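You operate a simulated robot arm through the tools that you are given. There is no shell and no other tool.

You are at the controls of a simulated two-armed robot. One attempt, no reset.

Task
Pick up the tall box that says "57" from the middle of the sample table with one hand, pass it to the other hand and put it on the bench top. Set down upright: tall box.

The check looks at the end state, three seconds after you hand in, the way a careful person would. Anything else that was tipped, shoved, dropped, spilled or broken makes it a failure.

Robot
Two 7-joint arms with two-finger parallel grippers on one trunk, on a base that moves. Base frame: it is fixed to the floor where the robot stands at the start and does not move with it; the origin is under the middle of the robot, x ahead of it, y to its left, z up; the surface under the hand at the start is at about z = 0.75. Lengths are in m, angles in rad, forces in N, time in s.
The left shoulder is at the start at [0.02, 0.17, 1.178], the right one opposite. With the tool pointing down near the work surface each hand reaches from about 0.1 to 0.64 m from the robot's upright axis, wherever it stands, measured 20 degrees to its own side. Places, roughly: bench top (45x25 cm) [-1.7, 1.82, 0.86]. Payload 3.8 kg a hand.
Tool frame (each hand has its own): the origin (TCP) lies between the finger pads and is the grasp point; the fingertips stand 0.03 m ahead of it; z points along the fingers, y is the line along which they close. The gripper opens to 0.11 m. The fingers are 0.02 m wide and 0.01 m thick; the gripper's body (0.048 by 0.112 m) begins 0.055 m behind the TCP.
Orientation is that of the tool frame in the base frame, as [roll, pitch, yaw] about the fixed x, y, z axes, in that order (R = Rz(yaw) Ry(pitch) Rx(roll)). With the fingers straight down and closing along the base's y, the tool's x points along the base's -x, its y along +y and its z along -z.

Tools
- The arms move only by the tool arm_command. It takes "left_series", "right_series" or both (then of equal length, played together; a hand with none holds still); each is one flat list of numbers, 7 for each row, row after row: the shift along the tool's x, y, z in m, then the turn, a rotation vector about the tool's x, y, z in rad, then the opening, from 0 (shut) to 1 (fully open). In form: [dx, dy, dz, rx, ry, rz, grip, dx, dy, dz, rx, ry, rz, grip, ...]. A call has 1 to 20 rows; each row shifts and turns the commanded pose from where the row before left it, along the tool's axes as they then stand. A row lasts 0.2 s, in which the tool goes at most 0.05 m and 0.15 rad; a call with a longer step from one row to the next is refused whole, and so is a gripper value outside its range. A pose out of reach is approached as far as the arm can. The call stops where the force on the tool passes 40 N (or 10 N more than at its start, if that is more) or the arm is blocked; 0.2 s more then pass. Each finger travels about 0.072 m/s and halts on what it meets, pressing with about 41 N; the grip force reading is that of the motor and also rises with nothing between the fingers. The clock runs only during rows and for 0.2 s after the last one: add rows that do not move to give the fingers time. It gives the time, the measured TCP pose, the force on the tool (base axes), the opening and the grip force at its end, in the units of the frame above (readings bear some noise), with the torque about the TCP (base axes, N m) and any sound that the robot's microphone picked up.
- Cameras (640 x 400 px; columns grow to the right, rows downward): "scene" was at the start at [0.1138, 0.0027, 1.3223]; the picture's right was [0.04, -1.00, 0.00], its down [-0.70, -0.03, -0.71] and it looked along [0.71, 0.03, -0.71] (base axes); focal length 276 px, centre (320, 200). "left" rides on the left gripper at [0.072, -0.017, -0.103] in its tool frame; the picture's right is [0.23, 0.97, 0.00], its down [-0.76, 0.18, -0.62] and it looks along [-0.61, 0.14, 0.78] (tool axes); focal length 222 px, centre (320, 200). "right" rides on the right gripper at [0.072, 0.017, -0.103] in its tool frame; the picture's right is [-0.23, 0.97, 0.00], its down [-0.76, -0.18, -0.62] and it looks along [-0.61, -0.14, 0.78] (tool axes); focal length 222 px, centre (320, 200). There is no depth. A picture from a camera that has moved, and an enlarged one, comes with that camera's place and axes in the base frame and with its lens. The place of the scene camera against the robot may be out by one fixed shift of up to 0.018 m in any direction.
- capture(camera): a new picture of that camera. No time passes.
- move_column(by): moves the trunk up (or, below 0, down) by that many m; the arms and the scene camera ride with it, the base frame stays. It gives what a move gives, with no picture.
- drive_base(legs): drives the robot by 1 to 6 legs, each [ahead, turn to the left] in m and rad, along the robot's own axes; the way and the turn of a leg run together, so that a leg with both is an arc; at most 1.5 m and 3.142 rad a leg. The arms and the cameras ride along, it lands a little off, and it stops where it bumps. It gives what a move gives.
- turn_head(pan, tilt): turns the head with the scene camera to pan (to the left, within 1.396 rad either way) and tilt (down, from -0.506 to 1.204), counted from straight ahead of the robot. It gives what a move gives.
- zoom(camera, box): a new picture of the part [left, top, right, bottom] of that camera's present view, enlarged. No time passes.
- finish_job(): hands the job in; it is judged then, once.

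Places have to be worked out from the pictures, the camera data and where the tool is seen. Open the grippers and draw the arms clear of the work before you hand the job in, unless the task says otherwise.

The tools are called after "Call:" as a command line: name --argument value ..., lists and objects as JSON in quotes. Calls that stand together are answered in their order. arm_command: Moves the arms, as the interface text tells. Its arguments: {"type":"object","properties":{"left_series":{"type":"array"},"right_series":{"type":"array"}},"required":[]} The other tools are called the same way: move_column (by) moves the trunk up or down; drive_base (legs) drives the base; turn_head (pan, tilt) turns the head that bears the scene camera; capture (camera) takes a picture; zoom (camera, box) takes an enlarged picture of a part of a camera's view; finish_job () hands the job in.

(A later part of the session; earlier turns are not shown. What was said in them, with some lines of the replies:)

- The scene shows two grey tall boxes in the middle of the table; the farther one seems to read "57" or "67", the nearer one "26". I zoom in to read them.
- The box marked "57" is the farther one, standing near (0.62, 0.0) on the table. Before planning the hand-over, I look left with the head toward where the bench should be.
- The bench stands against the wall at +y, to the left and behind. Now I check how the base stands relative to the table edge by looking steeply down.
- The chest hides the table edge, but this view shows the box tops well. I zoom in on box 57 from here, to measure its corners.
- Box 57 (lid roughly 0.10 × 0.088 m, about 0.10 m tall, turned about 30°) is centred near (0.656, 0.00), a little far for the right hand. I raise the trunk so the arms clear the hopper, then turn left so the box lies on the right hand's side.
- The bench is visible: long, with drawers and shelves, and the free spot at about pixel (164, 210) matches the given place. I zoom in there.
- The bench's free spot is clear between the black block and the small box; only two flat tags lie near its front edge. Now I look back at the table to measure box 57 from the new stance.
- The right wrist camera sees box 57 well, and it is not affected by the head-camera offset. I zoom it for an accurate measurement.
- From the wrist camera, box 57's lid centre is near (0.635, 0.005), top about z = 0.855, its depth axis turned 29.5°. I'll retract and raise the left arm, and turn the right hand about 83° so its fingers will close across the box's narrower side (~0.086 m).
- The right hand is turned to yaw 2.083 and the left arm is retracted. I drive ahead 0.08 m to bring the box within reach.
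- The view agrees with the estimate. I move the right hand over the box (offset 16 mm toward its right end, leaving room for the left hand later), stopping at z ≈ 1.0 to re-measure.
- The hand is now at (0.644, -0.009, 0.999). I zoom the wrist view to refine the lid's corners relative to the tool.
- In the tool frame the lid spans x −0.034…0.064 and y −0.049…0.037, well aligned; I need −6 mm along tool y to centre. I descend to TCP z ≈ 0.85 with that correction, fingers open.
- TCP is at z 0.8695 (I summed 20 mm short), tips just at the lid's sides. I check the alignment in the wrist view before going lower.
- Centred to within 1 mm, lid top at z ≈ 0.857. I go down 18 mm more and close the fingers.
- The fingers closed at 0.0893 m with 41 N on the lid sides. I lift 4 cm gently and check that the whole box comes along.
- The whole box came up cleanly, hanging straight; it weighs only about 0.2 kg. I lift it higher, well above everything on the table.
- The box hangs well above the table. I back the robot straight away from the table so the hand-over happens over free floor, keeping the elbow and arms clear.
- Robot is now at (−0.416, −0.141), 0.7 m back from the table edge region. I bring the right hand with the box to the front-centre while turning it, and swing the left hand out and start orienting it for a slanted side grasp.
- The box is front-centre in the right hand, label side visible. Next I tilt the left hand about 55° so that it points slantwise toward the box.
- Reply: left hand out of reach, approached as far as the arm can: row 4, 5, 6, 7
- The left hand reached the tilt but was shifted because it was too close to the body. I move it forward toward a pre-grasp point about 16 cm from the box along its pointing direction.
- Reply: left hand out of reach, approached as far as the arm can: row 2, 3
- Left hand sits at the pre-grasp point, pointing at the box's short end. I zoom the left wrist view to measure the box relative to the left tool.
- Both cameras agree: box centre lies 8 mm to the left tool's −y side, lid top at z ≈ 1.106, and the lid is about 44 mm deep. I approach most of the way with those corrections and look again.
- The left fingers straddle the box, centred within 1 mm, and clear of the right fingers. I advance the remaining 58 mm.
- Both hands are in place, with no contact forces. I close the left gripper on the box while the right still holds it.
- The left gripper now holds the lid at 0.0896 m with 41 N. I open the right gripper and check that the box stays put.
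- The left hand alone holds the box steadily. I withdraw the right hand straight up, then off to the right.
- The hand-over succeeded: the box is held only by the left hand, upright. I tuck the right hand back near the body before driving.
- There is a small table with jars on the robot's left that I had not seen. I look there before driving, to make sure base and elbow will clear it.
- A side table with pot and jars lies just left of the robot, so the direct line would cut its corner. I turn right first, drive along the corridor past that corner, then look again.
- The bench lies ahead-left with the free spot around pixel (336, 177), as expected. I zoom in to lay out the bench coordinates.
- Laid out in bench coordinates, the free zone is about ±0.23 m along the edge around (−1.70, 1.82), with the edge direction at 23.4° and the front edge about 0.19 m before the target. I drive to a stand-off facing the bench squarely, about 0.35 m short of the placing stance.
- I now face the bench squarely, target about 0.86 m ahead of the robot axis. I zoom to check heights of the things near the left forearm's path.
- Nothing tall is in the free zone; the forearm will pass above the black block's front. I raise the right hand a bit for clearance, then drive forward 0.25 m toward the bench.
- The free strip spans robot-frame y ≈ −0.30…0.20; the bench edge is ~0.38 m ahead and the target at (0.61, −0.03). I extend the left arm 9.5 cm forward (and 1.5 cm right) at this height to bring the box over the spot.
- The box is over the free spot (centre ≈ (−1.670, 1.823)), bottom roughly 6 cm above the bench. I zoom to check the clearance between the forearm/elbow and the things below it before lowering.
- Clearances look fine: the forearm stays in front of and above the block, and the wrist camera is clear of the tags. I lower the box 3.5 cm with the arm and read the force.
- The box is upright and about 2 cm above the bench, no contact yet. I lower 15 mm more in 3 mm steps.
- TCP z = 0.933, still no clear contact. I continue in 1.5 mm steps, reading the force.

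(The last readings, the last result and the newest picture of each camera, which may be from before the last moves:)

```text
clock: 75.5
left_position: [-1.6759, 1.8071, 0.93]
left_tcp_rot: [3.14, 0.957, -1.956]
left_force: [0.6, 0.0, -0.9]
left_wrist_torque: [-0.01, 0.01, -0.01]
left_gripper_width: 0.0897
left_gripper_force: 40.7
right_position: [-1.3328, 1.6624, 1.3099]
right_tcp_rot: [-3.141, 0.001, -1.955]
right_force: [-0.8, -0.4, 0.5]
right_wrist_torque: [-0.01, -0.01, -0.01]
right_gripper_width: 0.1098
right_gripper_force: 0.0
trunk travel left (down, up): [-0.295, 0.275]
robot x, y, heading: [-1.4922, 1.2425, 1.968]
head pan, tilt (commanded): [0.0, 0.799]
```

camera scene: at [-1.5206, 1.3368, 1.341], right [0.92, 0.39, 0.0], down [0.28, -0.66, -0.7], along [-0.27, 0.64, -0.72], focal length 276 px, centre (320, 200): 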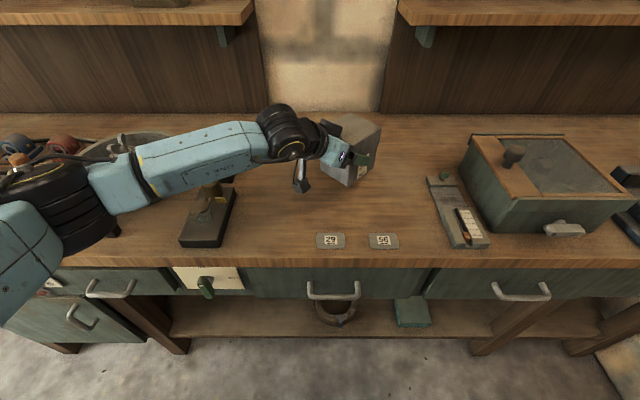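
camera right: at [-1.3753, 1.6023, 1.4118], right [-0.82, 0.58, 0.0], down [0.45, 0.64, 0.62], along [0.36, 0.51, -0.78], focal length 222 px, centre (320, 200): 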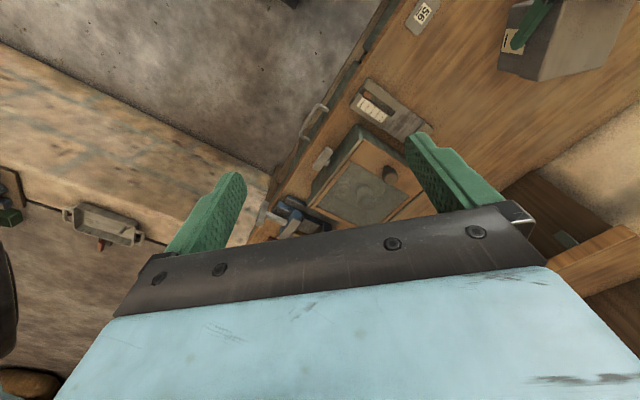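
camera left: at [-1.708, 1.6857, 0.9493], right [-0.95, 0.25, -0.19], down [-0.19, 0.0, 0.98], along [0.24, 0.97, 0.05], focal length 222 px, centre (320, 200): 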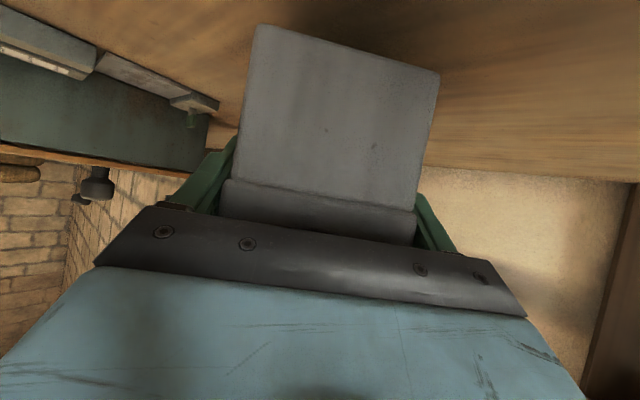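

No contact yet at z ≈ 0.929. I go down another 3 mm.

Call:
arm_command --left_series '[0.00123, 0, 0.00086, 0, 0, 0, 0, 0.00123, 0, 0.00086, 0, 0, 0, 0, 0, 0, 0, 0, 0, 0, 0]'

```text
clock: 76.2
left_position: [-1.6771, 1.8096, 0.9249]
left_tcp_rot: [3.142, 0.958, -1.956]
left_force: [0.1, 0.0, -0.5]
left_wrist_torque: [-0.03, 0.0, 0.04]
left_gripper_width: 0.0898
left_gripper_force: 41.0
right_position: [-1.3316, 1.6615, 1.3097]
right_tcp_rot: [-3.141, 0.0, -1.955]
right_force: [-0.4, -1.0, 0.0]
right_wrist_torque: [-0.02, 0.03, 0.01]
right_gripper_width: 0.11
right_gripper_force: 0.1
trunk travel left (down, up): [-0.295, 0.275]
robot x, y, heading: [-1.4915, 1.2416, 1.97]
head pan, tilt (commanded): [0.0, 0.799]
```

Force still reads only the box's weight. I lower another 3 mm and look at the box's lower edge in the wrist camera.

Call:
arm_command --left_series '[0.00123, 0, 0.00086, 0, 0, 0, 0, 0, 0, 0, 0, 0, 0, 0, 0.00123, 0, 0.00086, 0, 0, 0, 0, 0, 0, 0, 0, 0, 0, 0]'

Call:
capture --camera "left"

Call:
zoom --camera "scene" --box '[290, 110, 410, 205]'

```text
clock: 77.2
left_position: [-1.6765, 1.81, 0.9227]
left_tcp_rot: [3.141, 0.96, -1.96]
left_force: [0.6, -0.6, -0.5]
left_wrist_torque: [0.07, -0.03, 0.04]
left_gripper_width: 0.0895
left_gripper_force: 40.7
right_position: [-1.3328, 1.6626, 1.3086]
right_tcp_rot: [-3.14, 0.0, -1.955]
right_force: [-0.2, 0.6, 0.0]
right_wrist_torque: [0.0, 0.03, 0.02]
right_gripper_width: 0.11
right_gripper_force: 0.2
trunk travel left (down, up): [-0.295, 0.275]
robot x, y, heading: [-1.494, 1.2459, 1.969]
head pan, tilt (commanded): [0.0, 0.799]
```

```text
taken
camera left: at [-1.708, 1.6863, 0.9245], right [-0.95, 0.25, -0.19], down [-0.19, 0.0, 0.98], along [0.24, 0.97, 0.05], focal length 222 px, centre (320, 200)
```

left: 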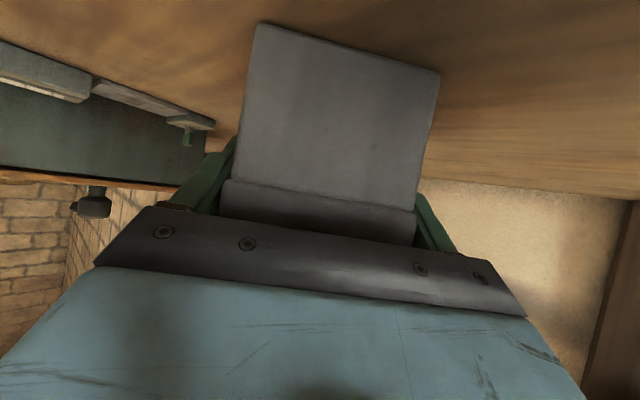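

```text
4.21 times, centred on (350, 158) of scene
camera zoom: at [-1.5206, 1.3368, 1.341], right [0.92, 0.39, 0.0], down [0.28, -0.66, -0.7], along [-0.27, 0.64, -0.72], focal length 1160 px, centre (194, 379)
```

zoom: 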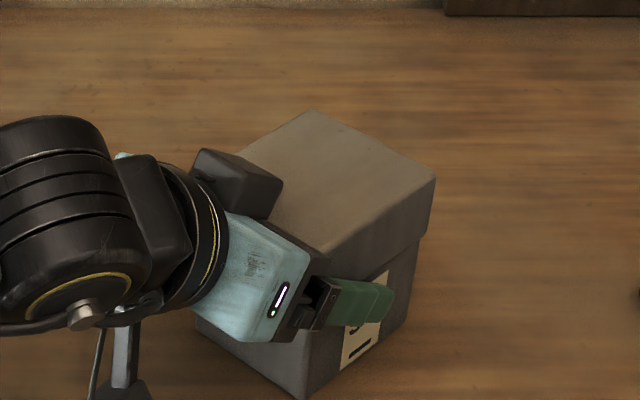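

Readings hint at near contact. I zoom the left wrist view at the box's bottom edge (image top) to judge the remaining gap.

Call:
zoom --camera "left" --box '[220, 0, 480, 130]'

Call:
arm_command --left_series '[0.00123, 0, 0.00086, 0, 0, 0, 0, 0, 0, 0, 0, 0, 0, 0]'

```text
2.46 times, centred on (350, 65) of left
camera zoom: at [-1.708, 1.6863, 0.9245], right [-0.95, 0.25, -0.19], down [-0.19, 0.0, 0.98], along [0.24, 0.97, 0.05], focal length 547 px, centre (246, 532)
```

zoom: 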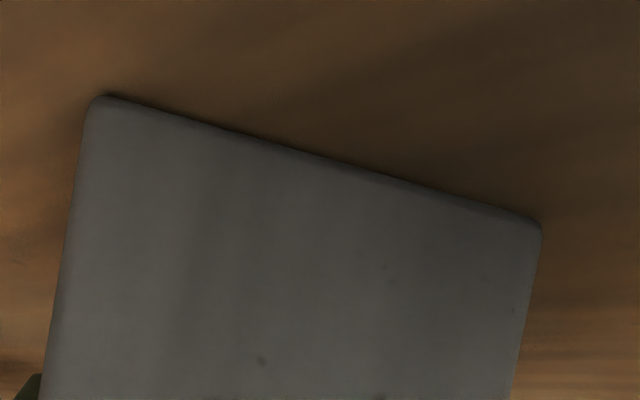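

```text
clock: 77.8
left_position: [-1.6759, 1.8107, 0.9239]
left_tcp_rot: [3.14, 0.962, -1.958]
left_force: [-1.3, -0.1, 7.2]
left_wrist_torque: [-0.38, 0.09, -0.02]
left_gripper_width: 0.0896
left_gripper_force: 41.0
right_position: [-1.3315, 1.6604, 1.3094]
right_tcp_rot: [-3.141, 0.001, -1.955]
right_force: [1.0, 0.9, 0.2]
right_wrist_torque: [0.03, 0.02, -0.03]
right_gripper_width: 0.1098
right_gripper_force: 0.1
trunk travel left (down, up): [-0.295, 0.275]
robot x, y, heading: [-1.4912, 1.245, 1.968]
head pan, tilt (commanded): [0.0, 0.799]
```

Contact: the upward force rose to about 7 N, so the box stands on the bench. I ease off about 1 mm, then open the left fingers.

Call:
arm_command --left_series '[-0.0007, 0, -0.0005, 0, 0, 0, 0, 0, 0, 0, 0, 0, 0, 0]'

```text
clock: 78.5
left_position: [-1.6766, 1.8088, 0.9224]
left_tcp_rot: [-3.141, 0.96, -1.959]
left_force: [-0.5, 1.8, 6.8]
left_wrist_torque: [0.45, -0.06, 0.12]
left_gripper_width: 0.0897
left_gripper_force: 40.2
right_position: [-1.3329, 1.6613, 1.3103]
right_tcp_rot: [-3.141, 0.001, -1.953]
right_force: [-0.2, 0.5, 0.0]
right_wrist_torque: [0.0, 0.0, -0.03]
right_gripper_width: 0.1101
right_gripper_force: 0.1
trunk travel left (down, up): [-0.295, 0.275]
robot x, y, heading: [-1.4898, 1.2475, 1.973]
head pan, tilt (commanded): [0.0, 0.799]
```

Still about 7 N of light pressing; I ease off another 0.8 mm.

Call:
arm_command --left_series '[-0.00065, 0, -0.00046, 0, 0, 0, 0, 0, 0, 0, 0, 0, 0, 0]'

```text
clock: 79.0
left_position: [-1.6753, 1.8082, 0.9234]
left_tcp_rot: [3.14, 0.958, -1.956]
left_force: [-0.1, 2.5, 4.5]
left_wrist_torque: [0.49, -0.04, 0.06]
left_gripper_width: 0.0897
left_gripper_force: 41.1
right_position: [-1.3316, 1.663, 1.3088]
right_tcp_rot: [3.142, 0.001, -1.955]
right_force: [0.0, -1.1, 0.5]
right_wrist_torque: [0.03, -0.01, 0.01]
right_gripper_width: 0.1099
right_gripper_force: 0.1
trunk travel left (down, up): [-0.295, 0.275]
robot x, y, heading: [-1.4914, 1.2437, 1.972]
head pan, tilt (commanded): [0.0, 0.799]
```

Light contact of ~4 N remains. I open the left fingers gently, holding the hand still.

Call:
arm_command --left_series '[0, 0, 0, 0, 0, 0, 0.83, 0, 0, 0, 0, 0, 0, 0.86, 0, 0, 0, 0, 0, 0, 0.93, 0, 0, 0, 0, 0, 0, 1, 0, 0, 0, 0, 0, 0, 1]'

Call:
capture --camera "left"

Call:
zoom --camera "scene" --box '[270, 90, 430, 215]'

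Call:
zoom --camera "right" --box '[400, 0, 640, 150]'

```text
clock: 80.2
left_position: [-1.6767, 1.8103, 0.9231]
left_tcp_rot: [-3.14, 0.958, -1.956]
left_force: [-0.2, -0.7, 0.5]
left_wrist_torque: [0.03, 0.01, 0.0]
left_gripper_width: 0.1101
left_gripper_force: 0.0
right_position: [-1.3322, 1.6616, 1.3098]
right_tcp_rot: [-3.141, -0.001, -1.954]
right_force: [-0.5, 0.1, -0.2]
right_wrist_torque: [-0.01, -0.01, 0.02]
right_gripper_width: 0.1099
right_gripper_force: 0.1
trunk travel left (down, up): [-0.295, 0.275]
robot x, y, heading: [-1.4891, 1.2452, 1.97]
head pan, tilt (commanded): [0.0, 0.799]
```

```text
taken
camera left: at [-1.708, 1.6861, 0.9245], right [-0.95, 0.25, -0.19], down [-0.19, 0.0, 0.98], along [0.24, 0.97, 0.05], focal length 222 px, centre (320, 200)
```

left: 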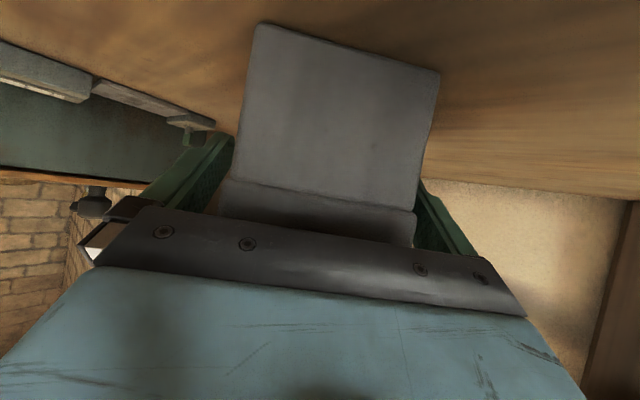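

```text
3.20 times, centred on (350, 152) of scene
camera zoom: at [-1.5206, 1.3369, 1.3409], right [0.92, 0.39, 0.0], down [0.28, -0.66, -0.7], along [-0.27, 0.64, -0.72], focal length 882 px, centre (224, 352)
```

zoom: 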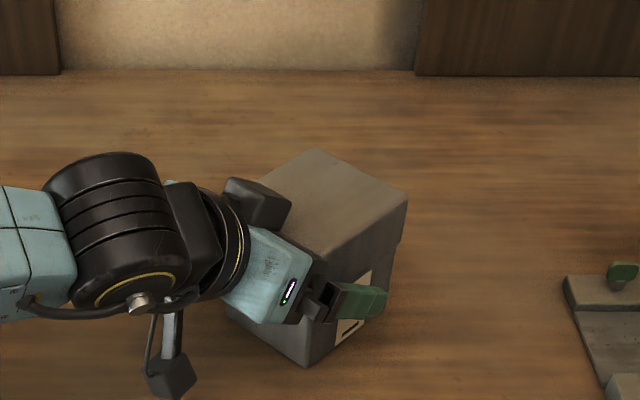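

```text
2.67 times, centred on (520, 75) of right
camera zoom: at [-1.3752, 1.6024, 1.4117], right [-0.82, 0.58, 0.0], down [0.45, 0.64, 0.62], along [0.36, 0.51, -0.78], focal length 592 px, centre (-213, 533)
```

zoom: 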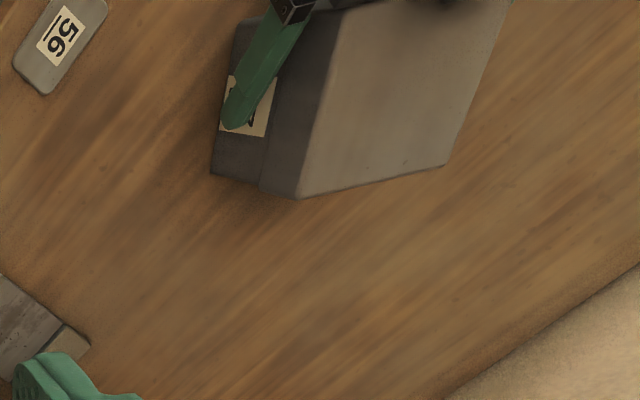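

The box stands free and upright between the open fingers. I withdraw the left hand straight back along its pointing direction.

Call:
arm_command --left_series '[0, 0, -0.015, 0, 0, 0, 1, 0, 0, -0.025, 0, 0, 0, 1, 0, 0, -0.03, 0, 0, 0, 1, 0, 0, -0.03, 0, 0, 0, 1, 0, 0, -0.03, 0, 0, 0, 1, 0, 0, 0, 0, 0, 0, 1]'

Call:
capture --camera "scene"

Call:
capture --camera "left"

```text
clock: 81.7
left_position: [-1.7163, 1.71, 0.9979]
left_tcp_rot: [3.141, 0.958, -1.956]
left_force: [0.7, 0.1, -0.9]
left_wrist_torque: [-0.01, 0.02, -0.02]
left_gripper_width: 0.11
left_gripper_force: 0.1
right_position: [-1.3318, 1.6624, 1.3092]
right_tcp_rot: [-3.141, 0.0, -1.956]
right_force: [0.9, 0.8, -0.1]
right_wrist_torque: [-0.01, 0.0, -0.01]
right_gripper_width: 0.1097
right_gripper_force: 0.1
trunk travel left (down, up): [-0.295, 0.275]
robot x, y, heading: [-1.4908, 1.2449, 1.972]
head pan, tilt (commanded): [0.0, 0.799]
```

```text
taken
camera scene: at [-1.5204, 1.3373, 1.3409], right [0.92, 0.39, 0.0], down [0.28, -0.66, -0.7], along [-0.27, 0.64, -0.72], focal length 276 px, centre (320, 200)
```

scene: 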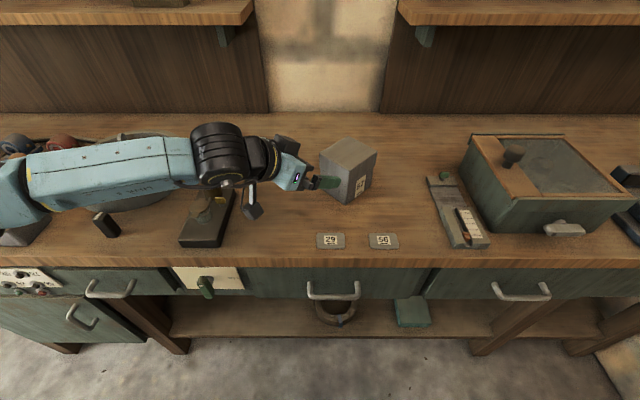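

```text
taken
camera left: at [-1.7481, 1.5872, 0.9987], right [-0.95, 0.25, -0.19], down [-0.19, 0.0, 0.98], along [0.24, 0.97, 0.05], focal length 222 px, centre (320, 200)
```

left: 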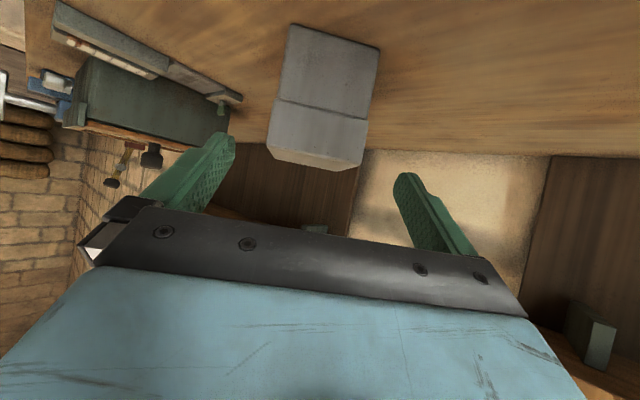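

The box stands upright on the bench, nothing else disturbed. I raise the trunk so both arms are well above everything, then back away from the bench.

Call:
move_column --by 0.15

Call:
drive_base --legs '[[-0.25, 0.0]]'

Call:
turn_head --pan 0.0 --tilt 0.55

Call:
capture --camera "scene"

Call:
zoom --camera "scene" --box '[220, 140, 460, 290]'

```text
clock: 83.4
left_position: [-1.7161, 1.7097, 1.1474]
left_tcp_rot: [-3.141, 0.957, -1.957]
left_force: [-0.6, -0.7, -0.3]
left_wrist_torque: [0.02, -0.04, 0.03]
left_gripper_width: 0.11
left_gripper_force: 0.1
right_position: [-1.3333, 1.6627, 1.46]
right_tcp_rot: [3.141, 0.0, -1.954]
right_force: [0.0, -0.8, -0.9]
right_wrist_torque: [0.03, -0.02, 0.03]
right_gripper_width: 0.1101
right_gripper_force: 0.0
trunk travel left (down, up): [-0.445, 0.125]
robot x, y, heading: [-1.4948, 1.2435, 1.964]
head pan, tilt (commanded): [0.0, 0.799]
```

```text
clock: 85.2
left_position: [-1.6195, 1.4794, 1.1488]
left_tcp_rot: [3.141, 0.959, -1.957]
left_force: [0.9, 0.9, 0.5]
left_wrist_torque: [0.02, -0.03, 0.01]
left_gripper_width: 0.1103
left_gripper_force: 0.1
right_position: [-1.2353, 1.4319, 1.4611]
right_tcp_rot: [-3.141, 0.0, -1.954]
right_force: [-0.1, -0.6, -0.5]
right_wrist_torque: [0.01, -0.01, -0.02]
right_gripper_width: 0.1101
right_gripper_force: 0.1
trunk travel left (down, up): [-0.445, 0.125]
robot x, y, heading: [-1.3982, 1.0137, 1.971]
head pan, tilt (commanded): [0.0, 0.799]
```

```text
clock: 86.0
left_position: [-1.6208, 1.4808, 1.1481]
left_tcp_rot: [-3.142, 0.959, -1.956]
left_force: [0.0, -0.1, 0.0]
left_wrist_torque: [0.02, 0.0, 0.01]
left_gripper_width: 0.11
left_gripper_force: 0.1
right_position: [-1.2353, 1.4325, 1.4594]
right_tcp_rot: [-3.141, 0.0, -1.954]
right_force: [-0.3, -0.4, -1.3]
right_wrist_torque: [0.0, -0.01, 0.01]
right_gripper_width: 0.1102
right_gripper_force: 0.1
trunk travel left (down, up): [-0.445, 0.125]
robot x, y, heading: [-1.3976, 1.0143, 1.972]
head pan, tilt (commanded): [0.0, 0.55]
```

```text
taken
camera scene: at [-1.4272, 1.1155, 1.5122], right [0.92, 0.39, 0.0], down [0.2, -0.48, -0.85], along [-0.33, 0.78, -0.52], focal length 276 px, centre (320, 200)
```

scene: 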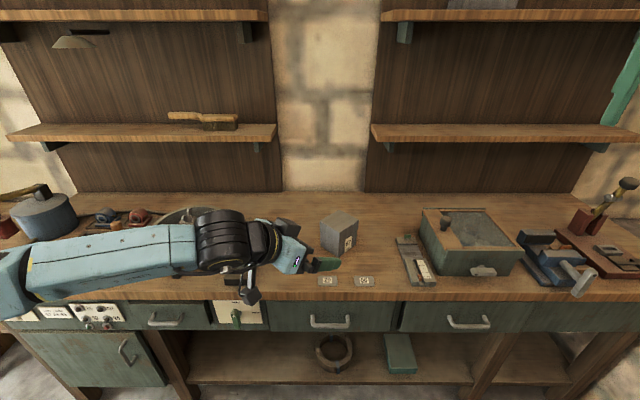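

```text
2.67 times, centred on (340, 215) of scene
camera zoom: at [-1.4272, 1.1155, 1.5122], right [0.92, 0.39, 0.0], down [0.2, -0.48, -0.85], along [-0.33, 0.78, -0.52], focal length 735 px, centre (267, 160)
```

zoom: 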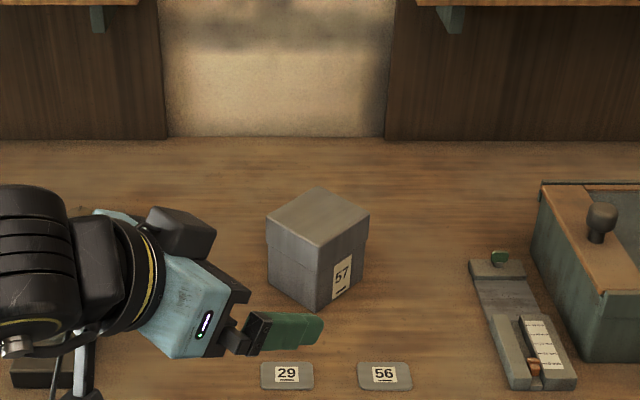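

Box 57 stands upright and free on the bench top with nothing else disturbed. Both grippers are open and drawn clear, so I hand the job in.

Call:
finish_job

```text
The job is handed in.
```

The tall box marked "57" now stands upright on the bench top, and I have handed the job in. I don't have the check's result.

- **Pick-up:** The right hand took the box from the sample table by its lid.
- **Hand-over:** The left hand gripped the box in the air, away from the table, before the right hand let go.
- **Set-down:** I lowered the box until it touched the bench, opened the fingers and drew the hand straight back. It stands near (-1.67, 1.82), in the clear strip behind the "29" and "56" plates.

In the pictures taken during the work and after backing away, nothing else on the table or bench looked tipped or moved. Both grippers are open and clear of the bench.
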